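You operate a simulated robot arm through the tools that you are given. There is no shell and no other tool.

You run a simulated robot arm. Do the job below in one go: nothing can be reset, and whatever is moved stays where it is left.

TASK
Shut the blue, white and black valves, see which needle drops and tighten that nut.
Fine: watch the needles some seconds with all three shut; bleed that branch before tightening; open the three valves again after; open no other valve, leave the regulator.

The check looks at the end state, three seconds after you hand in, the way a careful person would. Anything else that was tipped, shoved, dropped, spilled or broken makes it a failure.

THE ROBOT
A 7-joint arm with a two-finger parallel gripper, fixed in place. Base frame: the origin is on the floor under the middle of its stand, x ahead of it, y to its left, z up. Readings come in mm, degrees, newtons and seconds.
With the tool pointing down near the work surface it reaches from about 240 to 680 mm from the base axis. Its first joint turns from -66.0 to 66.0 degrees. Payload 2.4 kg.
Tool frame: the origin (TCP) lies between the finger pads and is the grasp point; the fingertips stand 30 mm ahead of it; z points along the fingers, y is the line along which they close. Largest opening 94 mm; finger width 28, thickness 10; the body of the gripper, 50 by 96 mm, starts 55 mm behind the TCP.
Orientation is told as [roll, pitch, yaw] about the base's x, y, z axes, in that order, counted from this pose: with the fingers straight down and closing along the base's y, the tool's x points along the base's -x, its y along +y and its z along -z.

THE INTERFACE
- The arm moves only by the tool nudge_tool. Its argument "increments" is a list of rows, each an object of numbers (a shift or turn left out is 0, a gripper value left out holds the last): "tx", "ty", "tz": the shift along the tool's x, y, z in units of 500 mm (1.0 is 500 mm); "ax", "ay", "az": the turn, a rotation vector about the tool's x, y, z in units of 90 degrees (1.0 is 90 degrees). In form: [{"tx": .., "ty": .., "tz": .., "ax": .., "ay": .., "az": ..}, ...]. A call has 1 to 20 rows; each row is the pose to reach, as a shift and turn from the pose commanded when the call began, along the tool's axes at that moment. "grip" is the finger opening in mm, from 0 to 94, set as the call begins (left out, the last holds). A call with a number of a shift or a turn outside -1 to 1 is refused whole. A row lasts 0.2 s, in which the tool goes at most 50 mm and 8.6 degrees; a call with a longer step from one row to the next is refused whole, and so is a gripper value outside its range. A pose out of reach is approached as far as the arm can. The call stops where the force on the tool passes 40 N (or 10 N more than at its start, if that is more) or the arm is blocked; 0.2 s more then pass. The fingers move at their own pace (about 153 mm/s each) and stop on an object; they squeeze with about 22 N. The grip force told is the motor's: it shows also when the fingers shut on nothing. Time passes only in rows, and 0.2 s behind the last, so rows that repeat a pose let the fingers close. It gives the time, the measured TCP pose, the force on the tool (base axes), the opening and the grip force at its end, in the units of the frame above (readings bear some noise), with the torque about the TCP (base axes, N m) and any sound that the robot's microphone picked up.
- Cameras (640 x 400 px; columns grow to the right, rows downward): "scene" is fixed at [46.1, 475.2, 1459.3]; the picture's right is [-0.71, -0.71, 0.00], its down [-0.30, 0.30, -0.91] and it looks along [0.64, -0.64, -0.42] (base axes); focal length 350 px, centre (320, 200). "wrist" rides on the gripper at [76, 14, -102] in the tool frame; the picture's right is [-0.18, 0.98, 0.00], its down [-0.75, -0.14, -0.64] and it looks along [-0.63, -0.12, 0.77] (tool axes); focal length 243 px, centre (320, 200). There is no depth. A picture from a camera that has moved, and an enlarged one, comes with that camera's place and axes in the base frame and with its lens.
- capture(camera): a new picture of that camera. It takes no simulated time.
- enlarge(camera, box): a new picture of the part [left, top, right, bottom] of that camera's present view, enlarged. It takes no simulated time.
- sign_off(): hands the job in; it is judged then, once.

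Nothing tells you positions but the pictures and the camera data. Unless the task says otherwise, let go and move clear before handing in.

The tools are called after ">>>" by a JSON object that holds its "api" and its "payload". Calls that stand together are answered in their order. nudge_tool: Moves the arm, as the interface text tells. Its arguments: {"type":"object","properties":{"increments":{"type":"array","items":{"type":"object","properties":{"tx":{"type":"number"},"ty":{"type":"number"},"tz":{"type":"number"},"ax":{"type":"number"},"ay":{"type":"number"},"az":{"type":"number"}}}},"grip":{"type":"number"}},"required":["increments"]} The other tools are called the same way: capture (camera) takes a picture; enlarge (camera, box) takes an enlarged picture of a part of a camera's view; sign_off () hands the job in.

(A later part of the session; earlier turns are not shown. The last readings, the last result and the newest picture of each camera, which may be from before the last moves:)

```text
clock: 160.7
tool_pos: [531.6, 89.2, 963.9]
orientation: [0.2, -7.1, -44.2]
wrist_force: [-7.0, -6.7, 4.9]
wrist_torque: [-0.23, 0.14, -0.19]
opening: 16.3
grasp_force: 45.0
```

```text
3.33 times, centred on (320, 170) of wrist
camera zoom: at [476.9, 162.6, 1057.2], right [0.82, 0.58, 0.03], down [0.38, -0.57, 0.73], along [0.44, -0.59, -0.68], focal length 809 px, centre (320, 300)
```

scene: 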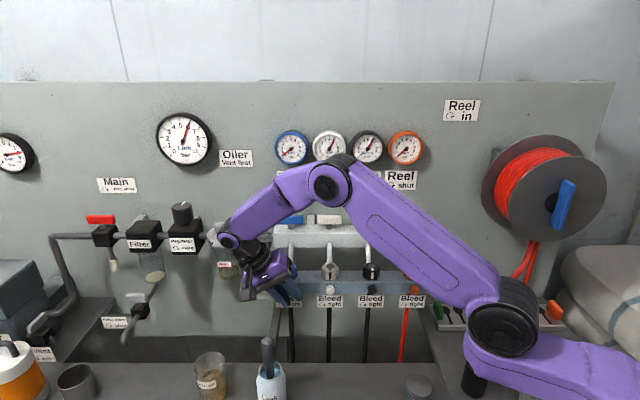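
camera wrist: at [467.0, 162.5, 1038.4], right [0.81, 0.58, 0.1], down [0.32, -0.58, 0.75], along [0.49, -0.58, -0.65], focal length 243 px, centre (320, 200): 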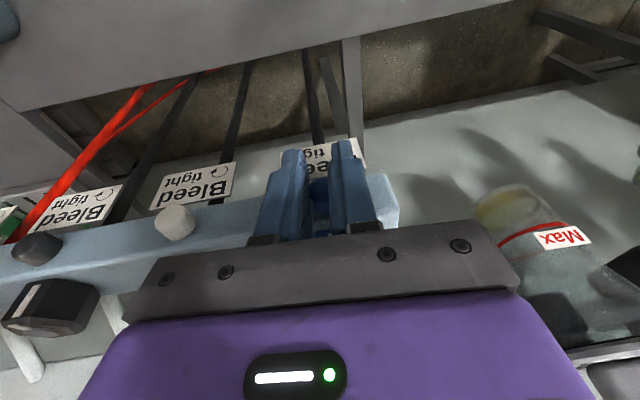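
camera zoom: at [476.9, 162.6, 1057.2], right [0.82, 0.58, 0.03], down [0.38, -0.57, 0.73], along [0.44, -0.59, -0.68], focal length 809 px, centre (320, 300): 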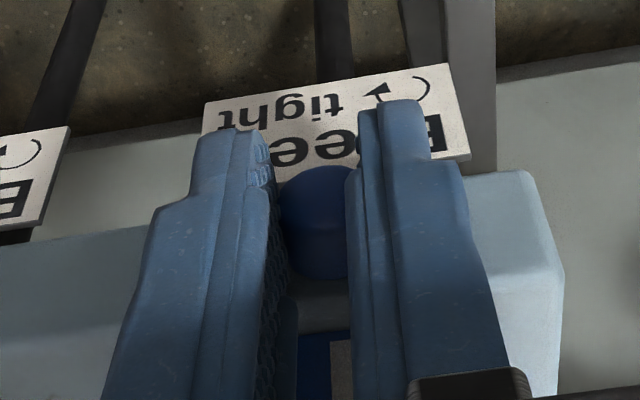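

>>> {"api": "nudge_tool", "payload": {"increments": [{"ty": -0.002}, {"ty": 0.0041, "tz": 0.0004, "ax": 0.0827, "az": -0.0102}, {"tx": 0.0002, "ty": 0.0102, "tz": 0.0016, "ax": 0.1654, "az": -0.0203}], "grip": 0}}

>>> {"api": "nudge_tool", "payload": {"increments": [{"ty": 0.0061, "tz": 0.0004, "ax": 0.0827, "az": -0.0102}, {"tx": 0.0002, "ty": 0.0122, "tz": 0.0016, "ax": 0.1654, "az": -0.0203}], "grip": 0}}

>>> {"api": "enlarge", "payload": {"camera": "scene", "box": [270, 125, 330, 170]}}

>>> {"api": "enlarge", "payload": {"camera": "wrist", "box": [260, 110, 380, 230]}}

```text
clock: 161.5
tool_pos: [536.0, 94.4, 962.7]
orientation: [-15.1, -6.8, -42.5]
wrist_force: [-8.2, -7.4, -7.3]
wrist_torque: [0.17, 0.32, -0.24]
opening: 16.5
grasp_force: 44.7
```

```text
clock: 162.1
tool_pos: [539.4, 99.7, 962.6]
orientation: [-30.0, -6.2, -40.7]
wrist_force: [-6.6, -6.6, -1.6]
wrist_torque: [0.01, 0.04, -0.29]
opening: 17.6
grasp_force: 45.1
```

```text
8.89 times, centred on (300, 148) of scene
camera zoom: at [45.9, 475.0, 1459.3], right [-0.71, -0.71, 0.0], down [-0.3, 0.3, -0.91], along [0.64, -0.64, -0.42], focal length 3113 px, centre (498, 667)
```

zoom: 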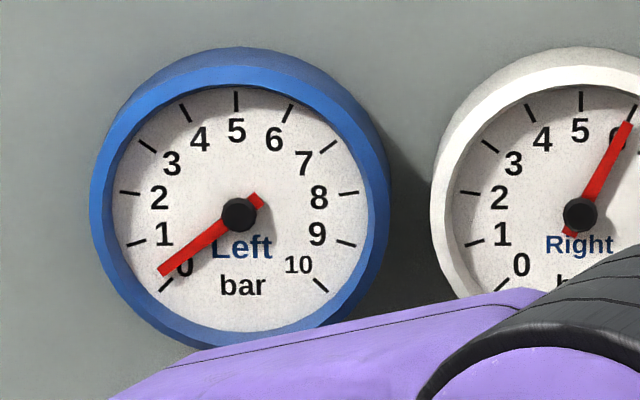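

```text
3.33 times, centred on (320, 170) of wrist
camera zoom: at [515.9, 203.4, 1035.3], right [0.73, 0.49, -0.47], down [0.65, -0.29, 0.7], along [0.21, -0.82, -0.53], focal length 809 px, centre (320, 300)
```

zoom: 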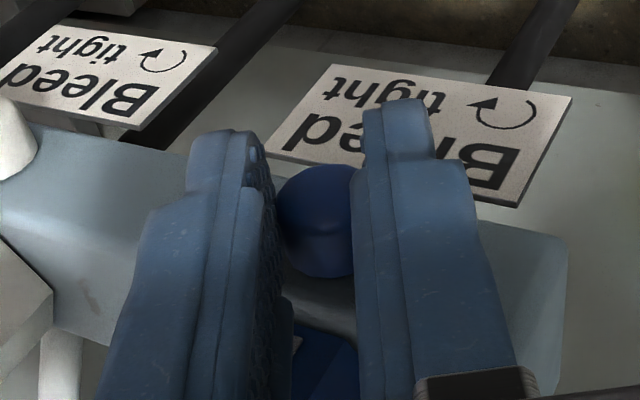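

>>> {"api": "nudge_tool", "payload": {"increments": [{"tz": 0}, {"tz": 0}, {"ty": -0.0122, "tz": 0.0016, "ax": -0.0827, "az": 0.0102}, {"tx": 0.0002, "ty": -0.018, "tz": 0.0035, "ax": -0.1654, "az": 0.0203}, {"tx": 0.0006, "ty": -0.021, "tz": 0.005, "ax": -0.2481, "az": 0.0305}, {"tx": 0.0008, "ty": -0.0235, "tz": 0.0062, "ax": -0.3308, "az": 0.0406}, {"tx": 0.0008, "ty": -0.0235, "tz": 0.0062, "ax": -0.3308, "az": 0.0406}], "grip": 40}}

>>> {"api": "enlarge", "payload": {"camera": "wrist", "box": [304, 156, 336, 176]}}

>>> {"api": "nudge_tool", "payload": {"increments": [{"tz": 0}, {"tz": 0}, {"tz": 0}], "grip": 0}}

>>> {"api": "nudge_tool", "payload": {"increments": [{"ty": 0.0061, "tz": 0.0004, "ax": 0.0827, "az": -0.0102}, {"tx": 0.0002, "ty": 0.0122, "tz": 0.0016, "ax": 0.1654, "az": -0.0203}, {"tx": 0.0004, "ty": 0.018, "tz": 0.0035, "ax": 0.2481, "az": -0.0305}, {"tx": 0.0008, "ty": 0.0235, "tz": 0.0062, "ax": 0.3308, "az": -0.0406}, {"tx": 0.001, "ty": 0.0261, "tz": 0.0079, "ax": 0.3721, "az": -0.0457}], "grip": 0}}

>>> {"api": "nudge_tool", "payload": {"increments": [{"tz": 0}, {"tz": 0}, {"ty": -0.0122, "tz": 0.0016, "ax": -0.0827, "az": 0.0102}, {"tx": 0.0002, "ty": -0.018, "tz": 0.0035, "ax": -0.1654, "az": 0.0203}, {"tx": 0.0006, "ty": -0.021, "tz": 0.005, "ax": -0.2481, "az": 0.0305}, {"tx": 0.0008, "ty": -0.0235, "tz": 0.0062, "ax": -0.3308, "az": 0.0406}, {"tx": 0.001, "ty": -0.0261, "tz": 0.0079, "ax": -0.3721, "az": 0.0457}, {"tx": 0.001, "ty": -0.0261, "tz": 0.0079, "ax": -0.3721, "az": 0.0457}], "grip": 40}}

>>> {"api": "enlarge", "payload": {"camera": "wrist", "box": [304, 156, 336, 176]}}

>>> {"api": "enlarge", "payload": {"camera": "scene", "box": [270, 125, 330, 170]}}

```text
clock: 163.7
tool_pos: [531.4, 90.9, 964.7]
orientation: [0.4, -7.3, -44.3]
wrist_force: [-1.0, -0.5, -0.5]
wrist_torque: [-0.01, 0.02, 0.0]
opening: 39.9
grasp_force: 0.0
```

```text
16.00 times, centred on (320, 166) of wrist
camera zoom: at [476.6, 162.8, 1057.9], right [0.82, 0.58, 0.03], down [0.38, -0.57, 0.73], along [0.44, -0.58, -0.68], focal length 3882 px, centre (320, 744)
```

zoom: 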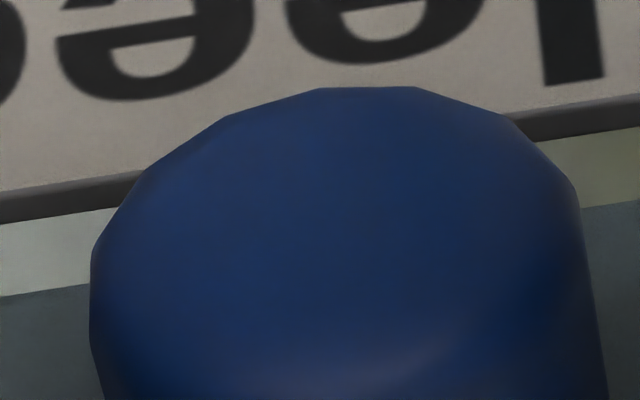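

```text
clock: 164.5
tool_pos: [530.1, 91.2, 964.1]
orientation: [0.2, -7.1, -44.3]
wrist_force: [-4.4, -4.6, 1.9]
wrist_torque: [-0.17, 0.08, -0.13]
opening: 16.2
grasp_force: 44.4
```

```text
clock: 165.7
tool_pos: [540.9, 99.7, 959.3]
orientation: [-33.8, -6.0, -40.3]
wrist_force: [-3.0, -4.0, 0.2]
wrist_torque: [-0.03, 0.12, -0.18]
opening: 16.6
grasp_force: 44.5
```

```text
clock: 167.5
tool_pos: [531.5, 90.9, 964.5]
orientation: [0.3, -7.2, -44.2]
wrist_force: [-0.1, 0.5, 0.0]
wrist_torque: [-0.01, -0.03, 0.02]
opening: 39.9
grasp_force: 0.1
```

```text
16.00 times, centred on (320, 166) of wrist
camera zoom: at [476.6, 163.5, 1056.9], right [0.82, 0.58, 0.03], down [0.38, -0.57, 0.73], along [0.44, -0.58, -0.68], focal length 3882 px, centre (320, 744)
```

zoom: 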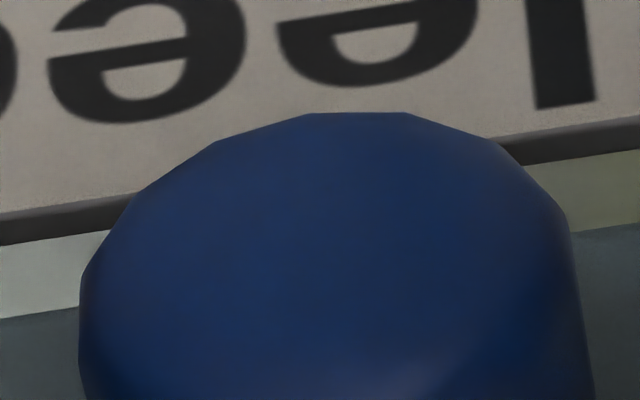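

```text
8.89 times, centred on (300, 148) of scene
camera zoom: at [46.1, 475.2, 1459.3], right [-0.71, -0.71, 0.0], down [-0.3, 0.3, -0.91], along [0.64, -0.64, -0.42], focal length 3113 px, centre (498, 667)
```

zoom: 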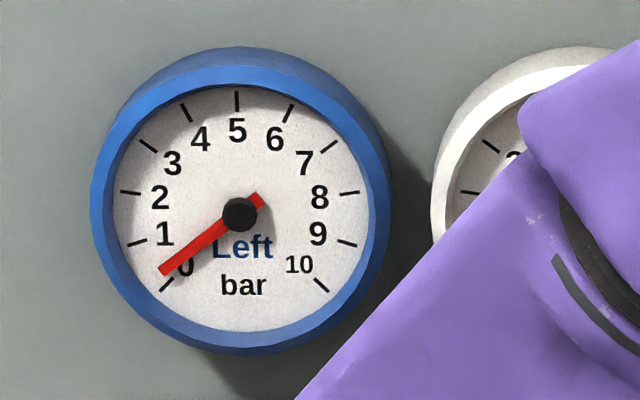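

Corners unchanged again, with ~0.36 N·m of grip available. Let me check whether the knob perhaps moves axially: grip and pull straight out in 1 mm steps.

>>> {"api": "nudge_tool", "payload": {"increments": [{"tz": 0}, {"tz": 0}, {"tz": 0}], "grip": 0}}

>>> {"api": "nudge_tool", "payload": {"increments": [{"tx": 0.002}], "grip": 0}}

>>> {"api": "nudge_tool", "payload": {"increments": [{"tx": 0.002}], "grip": 0}}

>>> {"api": "nudge_tool", "payload": {"increments": [{"tx": 0.002}], "grip": 0}}

>>> {"api": "enlarge", "payload": {"camera": "wrist", "box": [260, 110, 380, 230]}}

```text
clock: 168.3
tool_pos: [531.6, 91.1, 964.2]
orientation: [0.2, -7.1, -44.3]
wrist_force: [-6.1, -5.9, 2.8]
wrist_torque: [-0.14, 0.12, -0.16]
opening: 16.0
grasp_force: 44.6
```

```text
clock: 168.7
tool_pos: [530.9, 91.7, 963.3]
orientation: [0.3, -7.2, -44.3]
wrist_force: [-1.1, -8.2, -6.5]
wrist_torque: [-0.11, 0.12, -0.13]
opening: 16.4
grasp_force: 45.3
```

```text
clock: 169.1
tool_pos: [530.7, 91.2, 963.6]
orientation: [0.3, -7.2, -44.3]
wrist_force: [-2.6, -12.2, -2.3]
wrist_torque: [-0.32, 0.04, -0.15]
opening: 15.9
grasp_force: 44.9
```

```text
clock: 169.5
tool_pos: [530.6, 93.4, 964.1]
orientation: [0.2, -7.2, -44.4]
wrist_force: [-3.0, -16.7, -2.1]
wrist_torque: [-0.37, 0.08, -0.26]
opening: 16.0
grasp_force: 45.1
```

```text
3.33 times, centred on (320, 170) of wrist
camera zoom: at [475.1, 164.5, 1056.8], right [0.82, 0.58, 0.03], down [0.38, -0.57, 0.73], along [0.44, -0.59, -0.68], focal length 809 px, centre (320, 300)
```

zoom: 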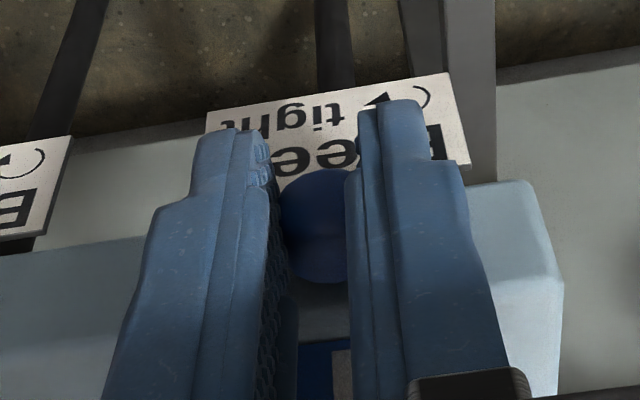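

>>> {"api": "nudge_tool", "payload": {"increments": [{"tz": 0}, {"tz": 0}, {"tx": -0.006, "ty": -0.0012}, {"tx": -0.006, "ty": -0.0012}], "grip": 40}}

>>> {"api": "nudge_tool", "payload": {"increments": [{"tz": 0}, {"tz": 0}, {"tz": 0}], "grip": 0}}

>>> {"api": "enlarge", "payload": {"camera": "wrist", "box": [302, 155, 334, 175]}}

>>> {"api": "nudge_tool", "payload": {"increments": [{"ty": 0.0046, "tz": 0.0002, "ax": 0.062, "az": -0.0076}, {"tx": 0.0001, "ty": 0.0092, "tz": 0.0009, "ax": 0.124, "az": -0.0152}], "grip": 0}}

>>> {"api": "enlarge", "payload": {"camera": "wrist", "box": [302, 155, 334, 175]}}

```text
clock: 170.5
tool_pos: [531.6, 92.0, 964.4]
orientation: [0.3, -7.2, -44.2]
wrist_force: [0.2, 0.3, -0.7]
wrist_torque: [-0.01, 0.01, 0.0]
opening: 40.3
grasp_force: 0.1
```

```text
clock: 171.3
tool_pos: [531.7, 91.2, 964.3]
orientation: [0.2, -7.2, -44.3]
wrist_force: [-6.6, -6.3, 2.6]
wrist_torque: [-0.18, 0.11, -0.16]
opening: 15.6
grasp_force: 44.5
```

```text
16.00 times, centred on (318, 165) of wrist
camera zoom: at [476.3, 163.1, 1057.3], right [0.82, 0.58, 0.03], down [0.38, -0.57, 0.73], along [0.44, -0.59, -0.68], focal length 3882 px, centre (352, 760)
```

zoom: 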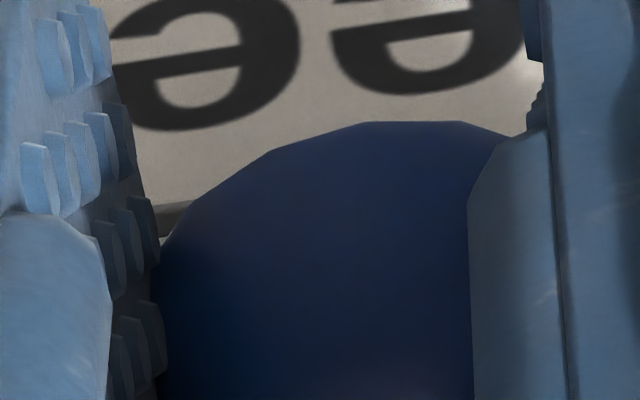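

```text
clock: 171.9
tool_pos: [535.3, 95.1, 965.1]
orientation: [-11.2, -7.0, -42.8]
wrist_force: [-6.3, -6.1, -7.9]
wrist_torque: [0.02, 0.02, -0.18]
opening: 17.8
grasp_force: 45.2
```

```text
16.00 times, centred on (318, 165) of wrist
camera zoom: at [492.3, 179.0, 1053.0], right [0.81, 0.57, -0.17], down [0.48, -0.47, 0.74], along [0.34, -0.68, -0.65], focal length 3882 px, centre (352, 760)
```

zoom: 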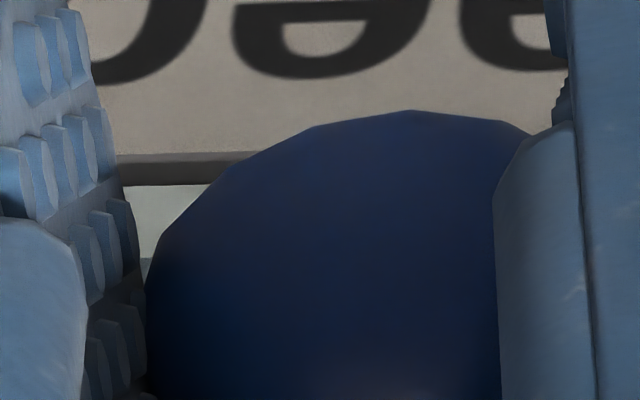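

The facets show the knob really doesn't budge with ~0.3 N·m. I'll try another way to apply more torque: closed fingertips pressed firmly on top of the knob and rolled to the left. First lift off and turn the wrist 90°.

>>> {"api": "nudge_tool", "payload": {"increments": [{"tz": 0}, {"tz": 0}, {"tx": 0.004, "ty": -0.0046, "tz": -0.03, "ax": -0.062, "az": 0.0076}, {"tx": 0.01, "ty": -0.0092, "tz": -0.08, "ax": -0.124, "az": 0.0152}, {"tx": 0.02, "ty": -0.0092, "tz": -0.14, "ax": -0.124, "az": 0.0152}, {"tx": 0.02, "ty": -0.0092, "tz": -0.14, "ax": -0.124, "az": 0.0152}], "grip": 40}}

>>> {"api": "nudge_tool", "payload": {"increments": [{"ay": 0.078}, {"ay": 0.078}], "grip": 0}}

>>> {"api": "nudge_tool", "payload": {"increments": [{"az": 0.085}, {"az": 0.17}, {"az": 0.255}, {"az": 0.34}, {"az": 0.425}, {"az": 0.51}, {"az": 0.595}, {"az": 0.68}, {"az": 0.765}, {"az": 0.85}, {"az": 0.935}, {"az": 1.0}, {"az": 1.0}], "grip": 0}}

>>> {"api": "capture", "payload": {"camera": "wrist"}}

>>> {"api": "capture", "payload": {"camera": "scene"}}

```text
clock: 173.3
tool_pos: [528.0, 114.8, 1033.1]
orientation: [0.3, -7.2, -44.2]
wrist_force: [-1.0, 0.3, 0.5]
wrist_torque: [-0.02, -0.03, 0.0]
opening: 40.0
grasp_force: 0.1
```

```text
clock: 173.9
tool_pos: [529.1, 113.0, 1032.8]
orientation: [0.2, -0.2, -44.2]
wrist_force: [-0.6, -0.7, 0.9]
wrist_torque: [0.0, 0.04, -0.01]
opening: 0.0
grasp_force: 21.7
```

```text
clock: 176.7
tool_pos: [528.5, 112.7, 1030.5]
orientation: [0.1, 0.3, -134.3]
wrist_force: [0.8, 0.2, -0.5]
wrist_torque: [0.02, 0.04, -0.01]
opening: 0.4
grasp_force: 22.0
```

```text
taken
camera wrist: at [589.1, 157.8, 1135.3], right [0.57, -0.82, 0.0], down [-0.63, -0.44, 0.64], along [-0.52, -0.37, -0.77], focal length 243 px, centre (320, 200)
```

wrist: 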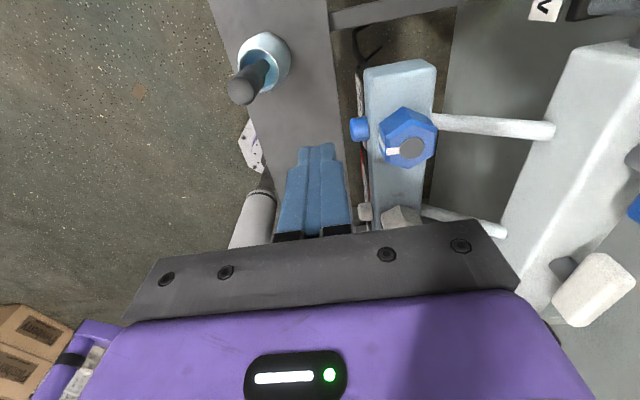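

```text
taken
```

scene: 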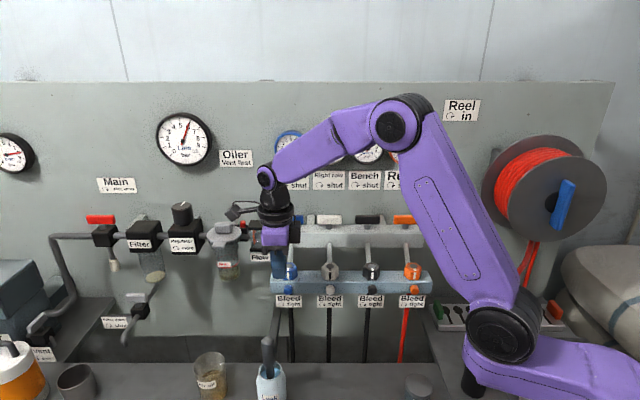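

>>> {"api": "nudge_tool", "payload": {"increments": [{"tx": -0.0232, "ty": 0.0255, "tz": 0.0}, {"tx": -0.0464, "ty": 0.051, "tz": 0.03}, {"tx": -0.0464, "ty": 0.051, "tz": 0.071}, {"tx": -0.0464, "ty": 0.051, "tz": 0.071}], "grip": 0}}

>>> {"api": "capture", "payload": {"camera": "wrist"}}

>>> {"api": "enlarge", "payload": {"camera": "scene", "box": [250, 220, 350, 320]}}

```text
clock: 177.7
tool_pos: [530.1, 79.9, 995.0]
orientation: [0.1, 0.3, -134.2]
wrist_force: [-0.1, 0.2, -0.1]
wrist_torque: [0.01, -0.03, 0.0]
opening: 0.1
grasp_force: 21.8
```

```text
taken
camera wrist: at [591.8, 125.0, 1099.0], right [0.58, -0.82, 0.0], down [-0.63, -0.44, 0.64], along [-0.52, -0.37, -0.77], focal length 243 px, centre (320, 200)
```

wrist: 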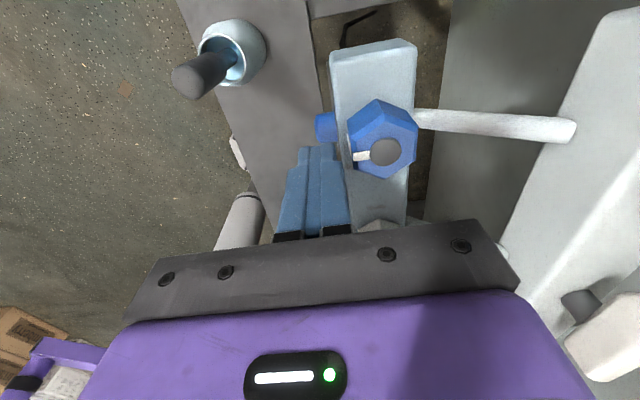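

```text
4.00 times, centred on (300, 270) of scene
camera zoom: at [46.1, 475.2, 1459.3], right [-0.71, -0.71, 0.0], down [-0.3, 0.3, -0.91], along [0.64, -0.64, -0.42], focal length 1401 px, centre (400, -80)
```

zoom: 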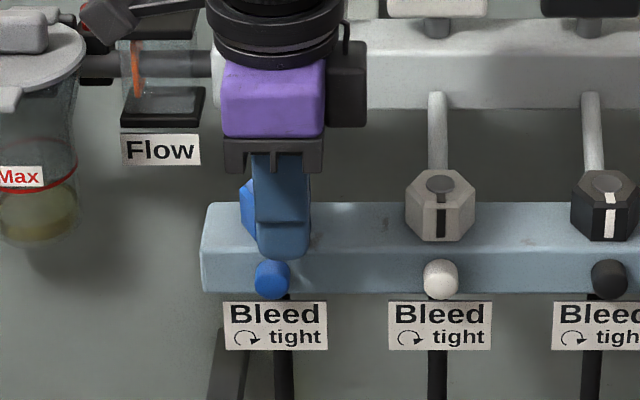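

Tip sits above-right of the knob. Lowering to contact and pressing moderately.

>>> {"api": "nudge_tool", "payload": {"increments": [{"tz": 0.015}, {"tz": 0.028}, {"tz": 0.0326}, {"tz": 0.0346}], "grip": 0}}

>>> {"api": "nudge_tool", "payload": {"increments": [{"tz": 0.001}, {"tz": 0.002}], "grip": 0}}

```text
clock: 178.7
tool_pos: [531.9, 80.2, 978.6]
orientation: [0.2, 0.4, -134.2]
wrist_force: [-1.3, -2.1, 8.4]
wrist_torque: [-0.02, -0.05, 0.03]
opening: 0.0
grasp_force: 22.4
```

```text
clock: 179.3
tool_pos: [531.9, 79.2, 979.6]
orientation: [0.4, 0.4, -134.2]
wrist_force: [-5.1, -3.2, 25.7]
wrist_torque: [-0.1, -0.07, -0.03]
opening: 0.0
grasp_force: 21.6
```

Contact is firm (26 N). Now roll left along the knob's top in an arc.

>>> {"api": "nudge_tool", "payload": {"increments": [{"tx": 0.0022, "tz": -0.0005}, {"tx": 0.0044, "tz": -0.001}, {"tx": 0.0066, "tz": -0.0014}, {"tx": 0.0088, "tz": -0.0017}], "grip": 0}}

>>> {"api": "nudge_tool", "payload": {"increments": [{"tx": 0.0022, "tz": -0.0002}, {"tx": 0.0044, "tz": -0.0003}, {"tx": 0.0066, "tz": -0.0002}, {"tx": 0.0088, "tz": 0.0001}], "grip": 0}}

>>> {"api": "enlarge", "payload": {"camera": "scene", "box": [250, 120, 350, 320]}}

```text
clock: 180.3
tool_pos: [531.4, 80.4, 979.8]
orientation: [0.0, 0.2, -134.2]
wrist_force: [-10.3, -12.0, 28.5]
wrist_torque: [-0.27, 0.04, -0.1]
opening: 0.0
grasp_force: 22.3
```

```text
clock: 181.3
tool_pos: [536.2, 84.8, 978.3]
orientation: [0.2, 0.3, -134.2]
wrist_force: [-9.9, -9.0, 26.1]
wrist_torque: [-0.36, 0.19, -0.09]
opening: 0.1
grasp_force: 22.2
```

```text
2.00 times, centred on (300, 220) of scene
camera zoom: at [45.3, 474.9, 1459.4], right [-0.71, -0.71, 0.0], down [-0.3, 0.3, -0.91], along [0.64, -0.64, -0.42], focal length 700 px, centre (360, 160)
```

zoom: 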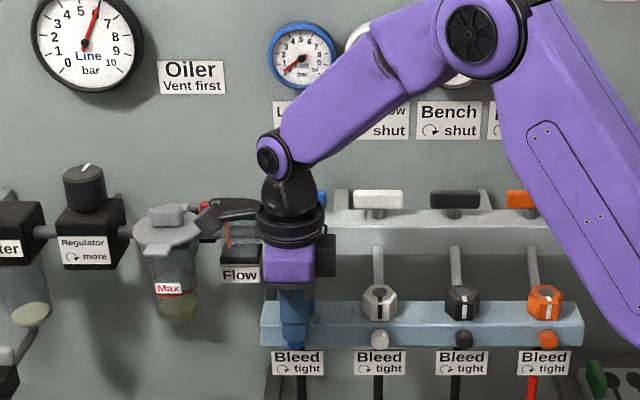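

Friction of the bare tips is only ~0.5, so that isn't better. The frontal grip with the textured tips gave the highest torque (0.27) earlier but my rotation centre was ~2.6 mm off; I'll redo it properly centred and verify with facet photos. Lifting away and reorienting.

>>> {"api": "nudge_tool", "payload": {"increments": [{"tz": -0.03}, {"tz": -0.1}, {"ty": -0.06, "tz": -0.17}, {"ty": -0.12, "tz": -0.2}, {"ty": -0.15, "tz": -0.2}, {"ty": -0.15, "tz": -0.2}], "grip": 40}}

>>> {"api": "nudge_tool", "payload": {"increments": [{"az": -0.085}, {"az": -0.17}, {"az": -0.255}, {"az": -0.34}, {"az": -0.425}, {"az": -0.51}, {"az": -0.595}, {"az": -0.68}, {"az": -0.765}, {"az": -0.85}, {"az": -0.935}, {"az": -0.995}, {"az": -0.995}], "grip": 40}}

>>> {"api": "nudge_tool", "payload": {"increments": [{"az": -0.085}, {"az": -0.17}, {"az": -0.255}, {"az": -0.34}, {"az": -0.425}, {"az": -0.51}, {"az": -0.595}, {"az": -0.68}, {"az": -0.765}, {"az": -0.85}, {"az": -0.935}, {"az": -0.995}, {"az": -0.995}], "grip": 40}}

>>> {"api": "capture", "payload": {"camera": "scene"}}

>>> {"api": "enlarge", "payload": {"camera": "scene", "box": [265, 250, 355, 300]}}

```text
clock: 182.7
tool_pos: [482.1, 139.0, 1077.9]
orientation: [0.2, 0.4, -134.2]
wrist_force: [-0.1, 0.0, -1.1]
wrist_torque: [0.0, 0.01, 0.0]
opening: 40.2
grasp_force: 0.1
```

```text
clock: 185.5
tool_pos: [480.9, 136.2, 1077.6]
orientation: [0.3, -0.2, -44.6]
wrist_force: [0.0, -0.8, -1.0]
wrist_torque: [-0.02, 0.0, 0.0]
opening: 40.1
grasp_force: 0.0
```

```text
clock: 188.3
tool_pos: [481.4, 137.6, 1077.7]
orientation: [-0.2, -0.3, 45.0]
wrist_force: [0.4, 0.8, 0.8]
wrist_torque: [0.02, 0.0, -0.02]
opening: 39.8
grasp_force: 0.1
```

```text
taken
```

scene: 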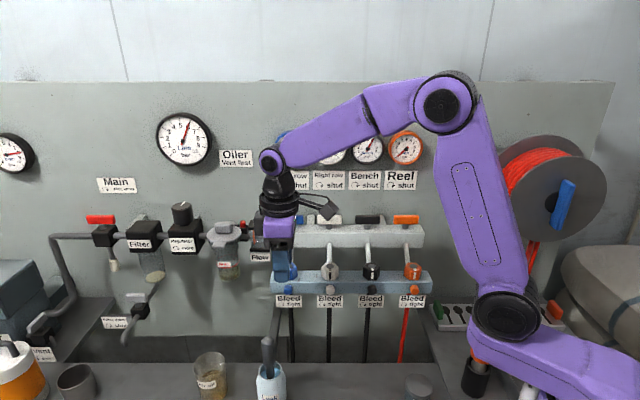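

```text
7.11 times, centred on (310, 275) of scene
camera zoom: at [46.1, 475.2, 1459.3], right [-0.71, -0.71, 0.0], down [-0.3, 0.3, -0.91], along [0.64, -0.64, -0.42], focal length 2490 px, centre (391, -333)
```

zoom: 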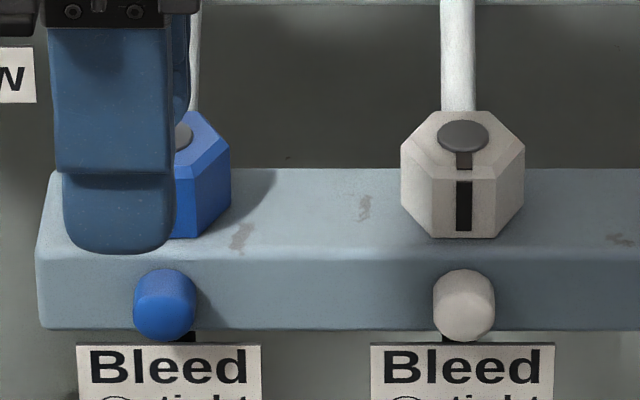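

>>> {"api": "enlarge", "payload": {"camera": "scene", "box": [280, 284, 297, 295]}}

>>> {"api": "enlarge", "payload": {"camera": "scene", "box": [322, 284, 339, 295]}}

>>> {"api": "enlarge", "payload": {"camera": "scene", "box": [404, 284, 421, 295]}}

```text
16.00 times, centred on (288, 290) of scene
camera zoom: at [46.1, 475.2, 1459.3], right [-0.71, -0.71, 0.0], down [-0.3, 0.3, -0.91], along [0.64, -0.64, -0.42], focal length 5603 px, centre (824, -1232)
```

zoom: 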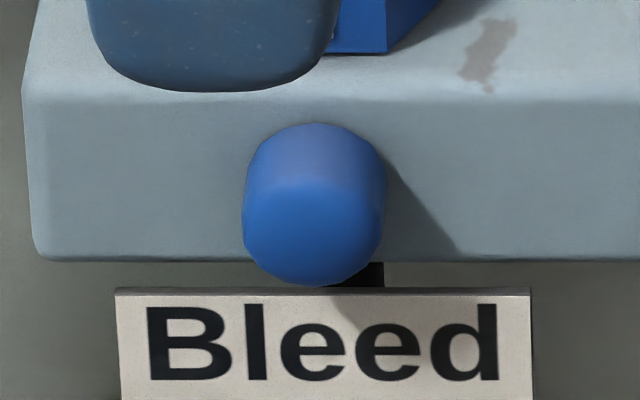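

```text
16.00 times, centred on (330, 290) of scene
camera zoom: at [46.1, 475.2, 1459.3], right [-0.71, -0.71, 0.0], down [-0.3, 0.3, -0.91], along [0.64, -0.64, -0.42], focal length 5603 px, centre (152, -1232)
```

zoom: 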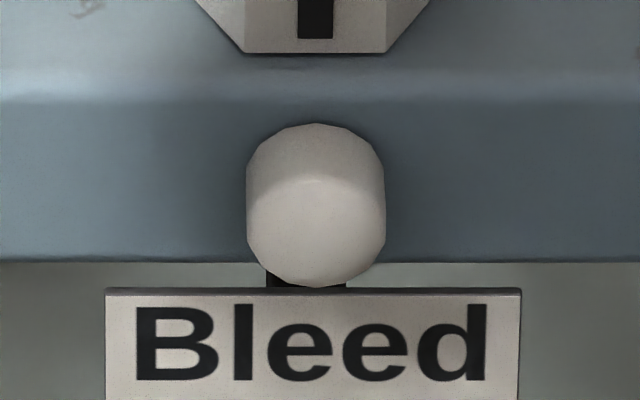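

```text
16.00 times, centred on (412, 290) of scene
camera zoom: at [46.1, 475.2, 1459.3], right [-0.71, -0.71, 0.0], down [-0.3, 0.3, -0.91], along [0.64, -0.64, -0.42], focal length 5603 px, centre (-1160, -1232)
```

zoom: 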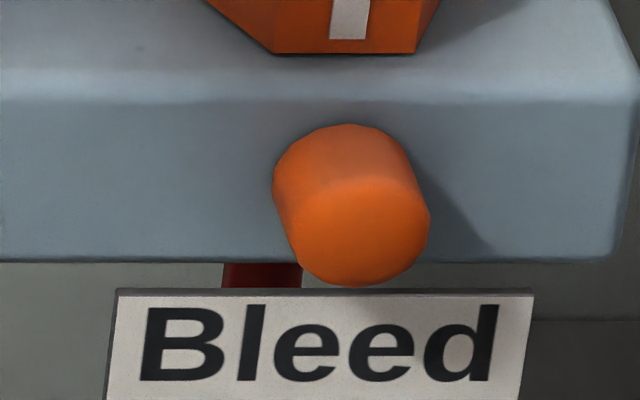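

>>> {"api": "enlarge", "payload": {"camera": "scene", "box": [283, 285, 294, 292]}}

>>> {"api": "enlarge", "payload": {"camera": "scene", "box": [325, 285, 336, 292]}}

>>> {"api": "enlarge", "payload": {"camera": "scene", "box": [366, 285, 377, 292]}}

```text
16.00 times, centred on (288, 288) of scene
camera zoom: at [46.1, 475.2, 1459.3], right [-0.71, -0.71, 0.0], down [-0.3, 0.3, -0.91], along [0.64, -0.64, -0.42], focal length 5603 px, centre (824, -1216)
```

zoom: 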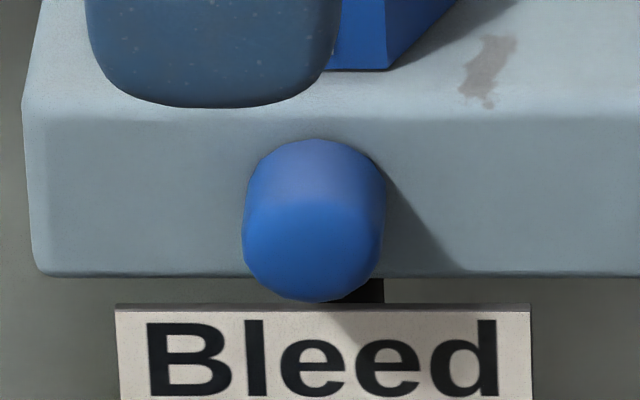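

```text
16.00 times, centred on (330, 288) of scene
camera zoom: at [46.1, 475.2, 1459.3], right [-0.71, -0.71, 0.0], down [-0.3, 0.3, -0.91], along [0.64, -0.64, -0.42], focal length 5603 px, centre (152, -1216)
```

zoom: 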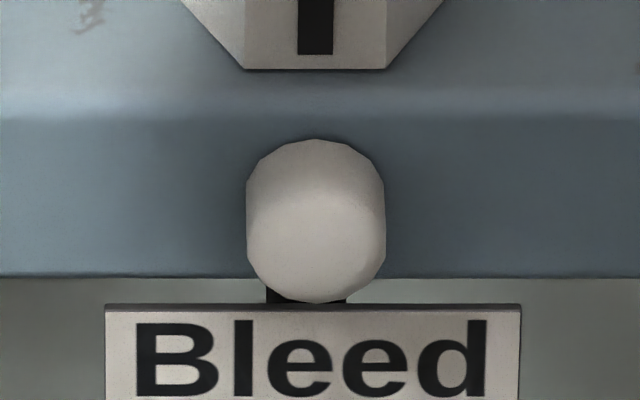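

```text
16.00 times, centred on (372, 288) of scene
camera zoom: at [46.1, 475.2, 1459.3], right [-0.71, -0.71, 0.0], down [-0.3, 0.3, -0.91], along [0.64, -0.64, -0.42], focal length 5603 px, centre (-504, -1216)
```

zoom: 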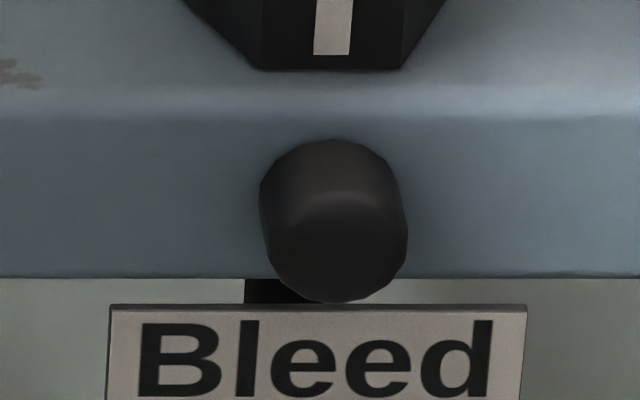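

>>> {"api": "nudge_tool", "payload": {"increments": [{"tx": 0.0025, "ty": -0.002, "tz": 0.011, "ax": 0.083}, {"tx": 0.005, "ty": -0.004, "tz": 0.022, "ax": 0.167}, {"tx": 0.0075, "ty": -0.006, "tz": 0.033, "ax": 0.25}, {"tx": 0.01, "ty": -0.009, "tz": 0.045, "ax": 0.333}, {"tx": 0.0125, "ty": -0.011, "tz": 0.056, "ax": 0.417}, {"tx": 0.015, "ty": -0.013, "tz": 0.067, "ax": 0.5}, {"tx": 0.0175, "ty": -0.015, "tz": 0.078, "ax": 0.583}, {"tx": 0.02, "ty": -0.017, "tz": 0.089, "ax": 0.667}, {"tx": 0.0225, "ty": -0.019, "tz": 0.1, "ax": 0.75}, {"tx": 0.025, "ty": -0.022, "tz": 0.112, "ax": 0.833}, {"tx": 0.0275, "ty": -0.024, "tz": 0.123, "ax": 0.917}, {"tx": 0.03, "ty": -0.026, "tz": 0.134, "ax": 1.0}, {"tx": 0.03, "ty": -0.026, "tz": 0.134, "ax": 1.0}], "grip": 40}}

>>> {"api": "nudge_tool", "payload": {"increments": [{"ay": -0.083}, {"ay": -0.167}, {"ay": -0.167}], "grip": 40}}

>>> {"api": "capture", "payload": {"camera": "wrist"}}

>>> {"api": "capture", "payload": {"camera": "scene"}}

```text
clock: 191.1
tool_pos: [479.7, 118.2, 1011.7]
orientation: [-90.2, -0.2, 44.9]
wrist_force: [-0.6, 0.3, -0.4]
wrist_torque: [0.01, -0.02, 0.01]
opening: 40.1
grasp_force: 0.1
```

```text
clock: 191.9
tool_pos: [481.1, 118.6, 1010.9]
orientation: [-90.2, -0.2, 60.0]
wrist_force: [0.4, 0.7, 0.6]
wrist_torque: [-0.02, -0.03, -0.06]
opening: 40.1
grasp_force: 0.1
```

```text
taken
camera wrist: at [353.0, 104.0, 996.4], right [0.1, 0.16, -0.98], down [-0.18, 0.97, 0.14], along [0.98, 0.16, 0.12], focal length 243 px, centre (320, 200)
```

wrist: 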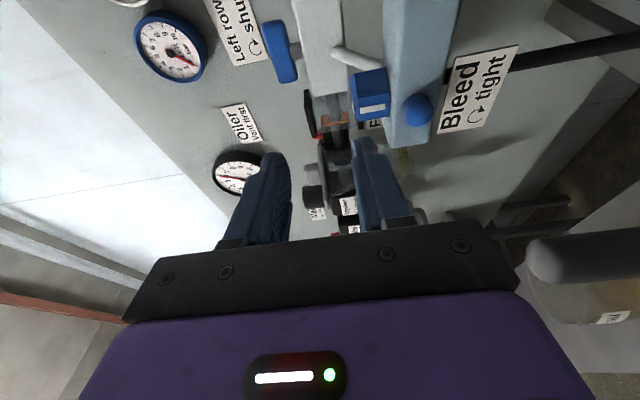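

```text
taken
```

scene: 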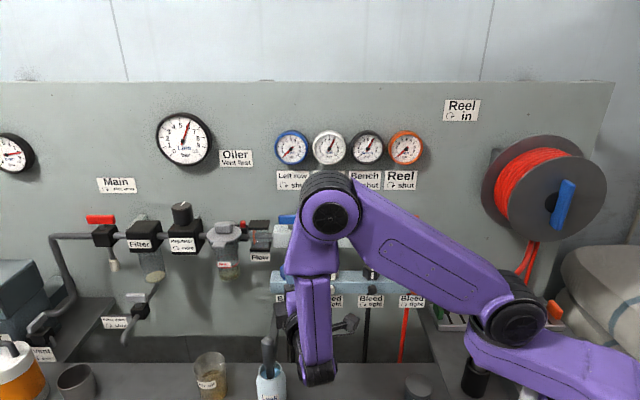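

>>> {"api": "nudge_tool", "payload": {"increments": [{"ty": 0.04}, {"ty": 0.08}, {"ty": 0.12}, {"ty": 0.142}, {"ty": 0.142}], "grip": 40}}

>>> {"api": "nudge_tool", "payload": {"increments": [{"tx": 0.001, "tz": 0.03}, {"tx": 0.0024, "tz": 0.06}, {"tx": 0.0024, "tz": 0.08}, {"tx": 0.0024, "tz": 0.086}, {"tx": 0.0024, "tz": 0.086}], "grip": 40}}

>>> {"api": "enlarge", "payload": {"camera": "wrist", "box": [230, 80, 430, 240]}}

```text
clock: 193.1
tool_pos: [480.4, 117.0, 938.7]
orientation: [-90.2, -0.3, 59.9]
wrist_force: [-0.6, 0.1, -0.8]
wrist_torque: [0.01, 0.0, 0.01]
opening: 40.4
grasp_force: 0.1
```

```text
clock: 194.3
tool_pos: [518.8, 95.9, 939.9]
orientation: [-90.2, -0.2, 60.1]
wrist_force: [0.0, 0.0, 0.4]
wrist_torque: [0.01, 0.01, -0.03]
opening: 39.9
grasp_force: 0.1
```

```text
2.50 times, centred on (330, 160) of wrist
camera zoom: at [389.4, 81.0, 925.6], right [0.1, 0.16, -0.98], down [-0.18, 0.97, 0.14], along [0.98, 0.16, 0.12], focal length 606 px, centre (295, 300)
```

zoom: 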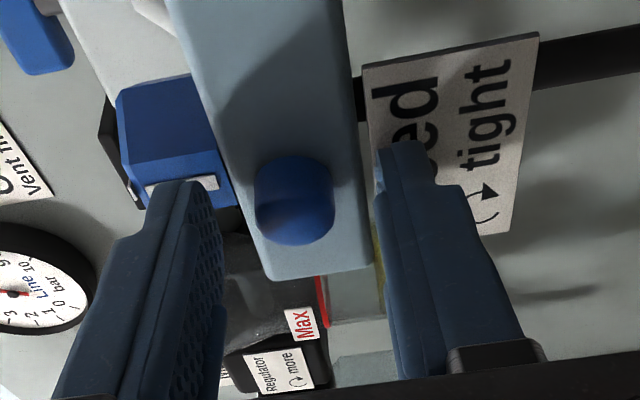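

>>> {"api": "enlarge", "payload": {"camera": "wrist", "box": [303, 148, 335, 168]}}

>>> {"api": "nudge_tool", "payload": {"increments": [{"tz": 0}, {"tz": 0}, {"tz": 0}], "grip": 0}}

>>> {"api": "nudge_tool", "payload": {"increments": [{"tx": -0.0001, "ty": -0.0012, "ax": -0.0246, "az": -0.0918}, {"tx": -0.0003, "ty": -0.0024, "tz": 0.0001, "ax": -0.0492, "az": -0.1835}, {"tx": -0.0008, "ty": -0.0035, "tz": 0.0002, "ax": -0.0738, "az": -0.2753}], "grip": 0}}

>>> {"api": "nudge_tool", "payload": {"increments": [{"tx": -0.0001, "ty": -0.0012, "ax": -0.0246, "az": -0.0918}, {"tx": -0.0003, "ty": -0.0024, "tz": 0.0001, "ax": -0.0492, "az": -0.1835}, {"tx": -0.0008, "ty": -0.0035, "tz": 0.0002, "ax": -0.0738, "az": -0.2753}], "grip": 0}}

>>> {"api": "enlarge", "payload": {"camera": "scene", "box": [270, 125, 330, 170]}}

```text
16.00 times, centred on (319, 158) of wrist
camera zoom: at [389.4, 81.0, 925.6], right [0.1, 0.16, -0.98], down [-0.18, 0.97, 0.14], along [0.98, 0.16, 0.12], focal length 3882 px, centre (336, 872)
```

zoom: 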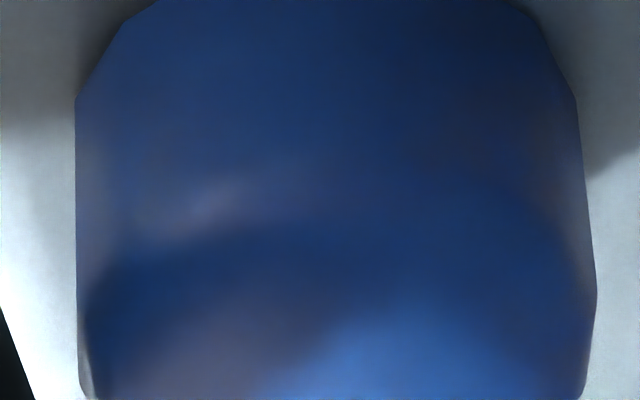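

```text
clock: 195.1
tool_pos: [518.6, 94.9, 940.1]
orientation: [-90.3, -0.3, 59.9]
wrist_force: [1.1, 0.9, 1.9]
wrist_torque: [-0.02, -0.02, 0.02]
opening: 15.8
grasp_force: 45.0
```

```text
clock: 195.9
tool_pos: [518.5, 95.3, 943.1]
orientation: [-83.2, 24.5, 61.5]
wrist_force: [-1.1, 1.5, 8.3]
wrist_torque: [0.1, -0.3, -0.04]
opening: 17.5
grasp_force: 44.5
```

```text
clock: 196.7
tool_pos: [519.5, 98.0, 944.9]
orientation: [-73.0, 48.8, 67.7]
wrist_force: [5.8, 3.9, 18.1]
wrist_torque: [-0.12, -0.52, 0.31]
opening: 17.2
grasp_force: 44.9
```

```text
8.89 times, centred on (300, 148) of scene
camera zoom: at [45.9, 475.3, 1459.3], right [-0.71, -0.71, 0.0], down [-0.3, 0.3, -0.91], along [0.64, -0.64, -0.42], focal length 3113 px, centre (498, 667)
```

zoom: 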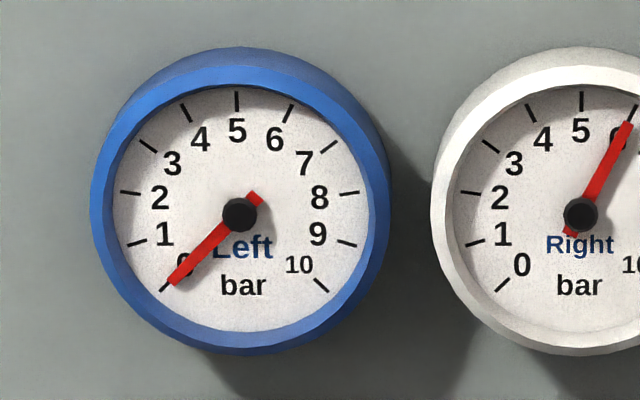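

The blue needle has dropped to exactly 0 — the well-centred frontal stroke (≈0.28 N·m) finally opened the bleed. I'll release, swing back with open fingers and check how far the knob turned.

>>> {"api": "nudge_tool", "payload": {"increments": [{"tz": 0}, {"tz": 0}, {"tx": -0.0003, "ty": 0.0024, "tz": 0.0001, "ax": 0.0492, "az": 0.1835}, {"tx": -0.0008, "ty": 0.0035, "tz": 0.0002, "ax": 0.0738, "az": 0.2753}, {"tx": -0.0014, "ty": 0.0045, "tz": 0.0004, "ax": 0.0984, "az": 0.367}, {"tx": -0.002, "ty": 0.0055, "tz": 0.0006, "ax": 0.123, "az": 0.4588}, {"tx": -0.0028, "ty": 0.0062, "tz": 0.0008, "ax": 0.1452, "az": 0.542}, {"tx": -0.0028, "ty": 0.0062, "tz": 0.0008, "ax": 0.1452, "az": 0.542}], "grip": 40}}

>>> {"api": "enlarge", "payload": {"camera": "wrist", "box": [303, 148, 335, 168]}}

>>> {"api": "enlarge", "payload": {"camera": "scene", "box": [260, 120, 440, 232]}}

```text
refused: row 3 steps farther than a row can; nothing moved
```

```text
16.00 times, centred on (319, 158) of wrist
camera zoom: at [408.6, 102.1, 1013.7], right [-0.49, -0.43, -0.76], down [-0.25, 0.9, -0.35], along [0.84, 0.02, -0.55], focal length 3882 px, centre (336, 872)
```

zoom: 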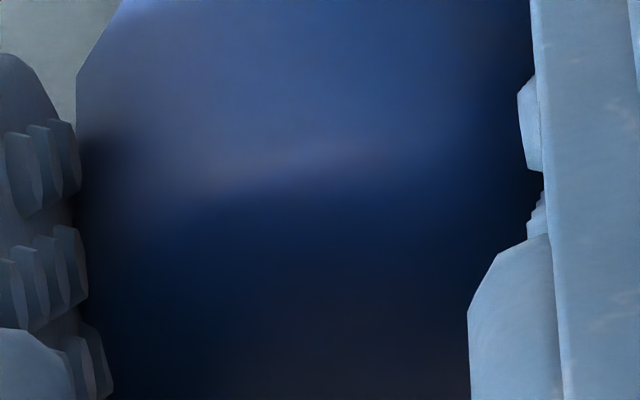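

```text
3.56 times, centred on (350, 176) of scene
camera zoom: at [45.9, 475.3, 1459.3], right [-0.71, -0.71, 0.0], down [-0.3, 0.3, -0.91], along [0.64, -0.64, -0.42], focal length 1245 px, centre (213, 285)
```

zoom: 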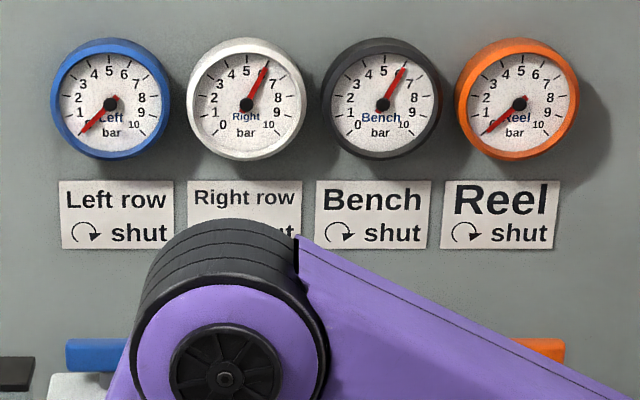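

>>> {"api": "nudge_tool", "payload": {"increments": [{"tz": 0}, {"tz": 0}, {"tx": -0.0001, "ty": 0.0012, "ax": 0.0246, "az": 0.0918}, {"tx": -0.0003, "ty": 0.0024, "tz": 0.0001, "ax": 0.0492, "az": 0.1835}, {"tx": -0.0008, "ty": 0.0035, "tz": 0.0002, "ax": 0.0738, "az": 0.2753}, {"tx": -0.0014, "ty": 0.0046, "tz": 0.0004, "ax": 0.0984, "az": 0.367}, {"tx": -0.002, "ty": 0.0055, "tz": 0.0006, "ax": 0.123, "az": 0.4588}, {"tx": -0.0028, "ty": 0.0063, "tz": 0.0008, "ax": 0.1452, "az": 0.542}, {"tx": -0.0028, "ty": 0.0063, "tz": 0.0008, "ax": 0.1452, "az": 0.542}], "grip": 40}}

>>> {"api": "enlarge", "payload": {"camera": "wrist", "box": [303, 148, 335, 168]}}

>>> {"api": "enlarge", "payload": {"camera": "wrist", "box": [295, 135, 345, 185]}}

```text
clock: 198.7
tool_pos: [517.4, 97.1, 940.6]
orientation: [-90.1, 0.4, 59.8]
wrist_force: [-0.2, -0.3, -0.4]
wrist_torque: [-0.02, 0.03, -0.01]
opening: 40.1
grasp_force: 0.1
```

```text
16.00 times, centred on (319, 158) of wrist
camera zoom: at [389.1, 81.9, 927.3], right [0.09, 0.15, -0.98], down [-0.18, 0.97, 0.14], along [0.98, 0.16, 0.11], focal length 3882 px, centre (336, 872)
```

zoom: 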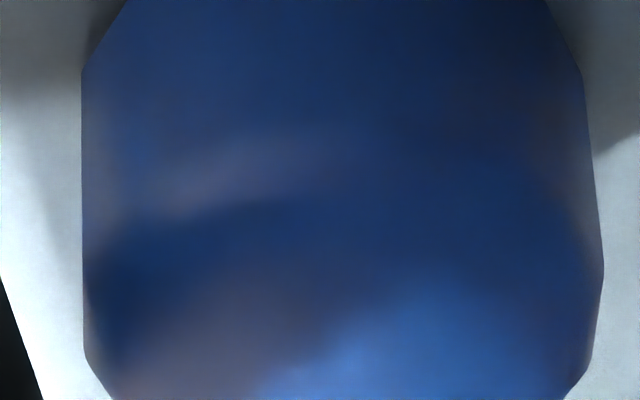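

```text
8.00 times, centred on (320, 160) of wrist
camera zoom: at [389.1, 81.9, 927.3], right [0.09, 0.15, -0.98], down [-0.18, 0.97, 0.14], along [0.98, 0.16, 0.11], focal length 1941 px, centre (320, 520)
```

zoom: 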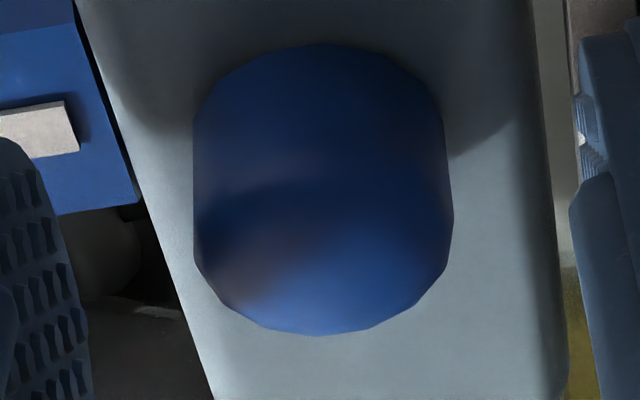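

Bleed confirmed open (needle at 0, others steady). Now the nut: I'll back out, rise, and return to a tool-down pose.

>>> {"api": "nudge_tool", "payload": {"increments": [{"tz": -0.05}, {"tz": -0.09}, {"ty": -0.05, "tz": -0.09}, {"ty": -0.12, "tz": -0.09}, {"ty": -0.15, "tz": -0.09, "ay": 0.083}, {"ty": -0.15, "tz": -0.09, "ay": 0.167}, {"ty": -0.15, "tz": -0.09, "ay": 0.167}], "grip": 50}}

>>> {"api": "nudge_tool", "payload": {"increments": [{"ty": -0.008, "ax": -0.083}, {"ty": -0.016, "ax": -0.167}, {"ty": -0.024, "ax": -0.25}, {"ty": -0.032, "ax": -0.333}, {"ty": -0.04, "ax": -0.417}, {"ty": -0.048, "ax": -0.5}, {"ty": -0.056, "ax": -0.583}, {"ty": -0.064, "ax": -0.667}, {"ty": -0.072, "ax": -0.75}, {"ty": -0.08, "ax": -0.833}, {"ty": -0.09, "ax": -0.917}, {"ty": -0.1, "ax": -1.0}, {"ty": -0.1, "ax": -1.0}], "grip": 60}}

>>> {"api": "nudge_tool", "payload": {"increments": [{"az": 0.083}, {"az": 0.167}, {"az": 0.25}, {"az": 0.333}, {"az": 0.417}, {"az": 0.5}, {"az": 0.583}, {"az": 0.667}, {"az": 0.667}], "grip": 60}}

>>> {"api": "capture", "payload": {"camera": "wrist"}}

>>> {"api": "enlarge", "payload": {"camera": "scene", "box": [260, 120, 440, 232]}}

```text
clock: 200.3
tool_pos: [479.8, 120.1, 1015.5]
orientation: [-90.1, 0.4, 44.7]
wrist_force: [0.3, -0.1, 0.3]
wrist_torque: [0.02, 0.02, -0.01]
opening: 50.0
grasp_force: 0.1
```

```text
clock: 203.1
tool_pos: [479.1, 119.6, 1065.0]
orientation: [0.0, 0.5, 44.9]
wrist_force: [0.2, -0.7, -0.7]
wrist_torque: [0.04, 0.02, -0.03]
opening: 59.8
grasp_force: 0.1
```

```text
clock: 205.1
tool_pos: [480.1, 120.0, 1066.2]
orientation: [-0.6, 0.2, -15.2]
wrist_force: [-0.4, -0.1, -0.6]
wrist_torque: [-0.02, 0.0, 0.03]
opening: 60.0
grasp_force: 0.0
```

```text
taken
camera wrist: at [408.8, 154.4, 1169.1], right [0.44, 0.9, -0.01], down [0.69, -0.33, 0.64], along [0.57, -0.29, -0.77], focal length 243 px, centre (320, 200)
```

wrist: 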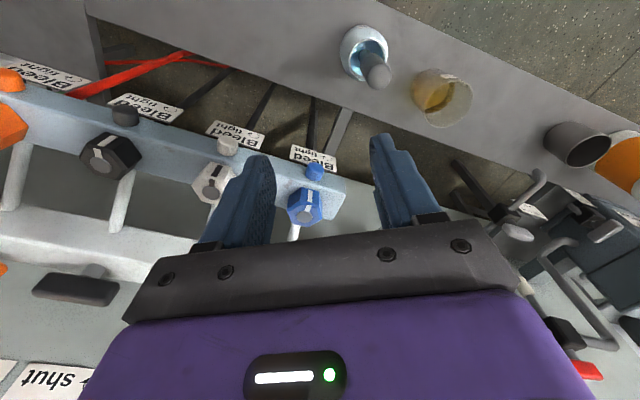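

```text
3.56 times, centred on (350, 176) of scene
camera zoom: at [46.1, 475.2, 1459.3], right [-0.71, -0.71, 0.0], down [-0.3, 0.3, -0.91], along [0.64, -0.64, -0.42], focal length 1245 px, centre (213, 285)
```

zoom: 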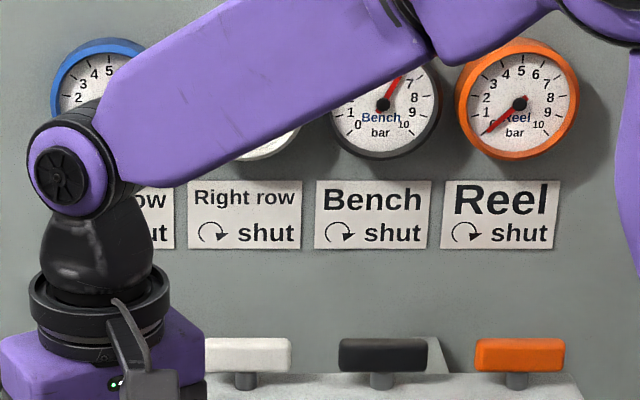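

>>> {"api": "enlarge", "payload": {"camera": "wrist", "box": [260, 160, 360, 240]}}

>>> {"api": "enlarge", "payload": {"camera": "wrist", "box": [60, 100, 260, 240]}}

```text
5.00 times, centred on (310, 200) of wrist
camera zoom: at [408.8, 154.4, 1169.1], right [0.44, 0.9, -0.01], down [0.69, -0.33, 0.64], along [0.57, -0.29, -0.77], focal length 1213 px, centre (370, 200)
```

zoom: 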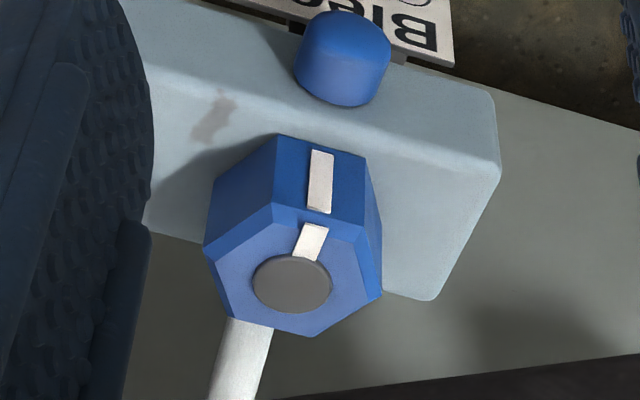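

```text
2.86 times, centred on (160, 170) of wrist
camera zoom: at [408.8, 154.4, 1169.1], right [0.44, 0.9, -0.01], down [0.69, -0.33, 0.64], along [0.57, -0.29, -0.77], focal length 693 px, centre (777, 286)
```

zoom: 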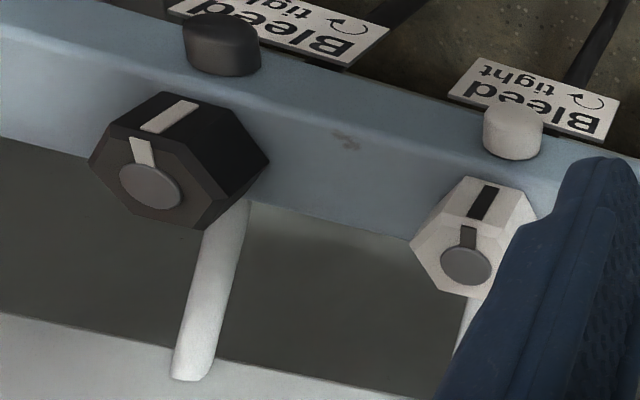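

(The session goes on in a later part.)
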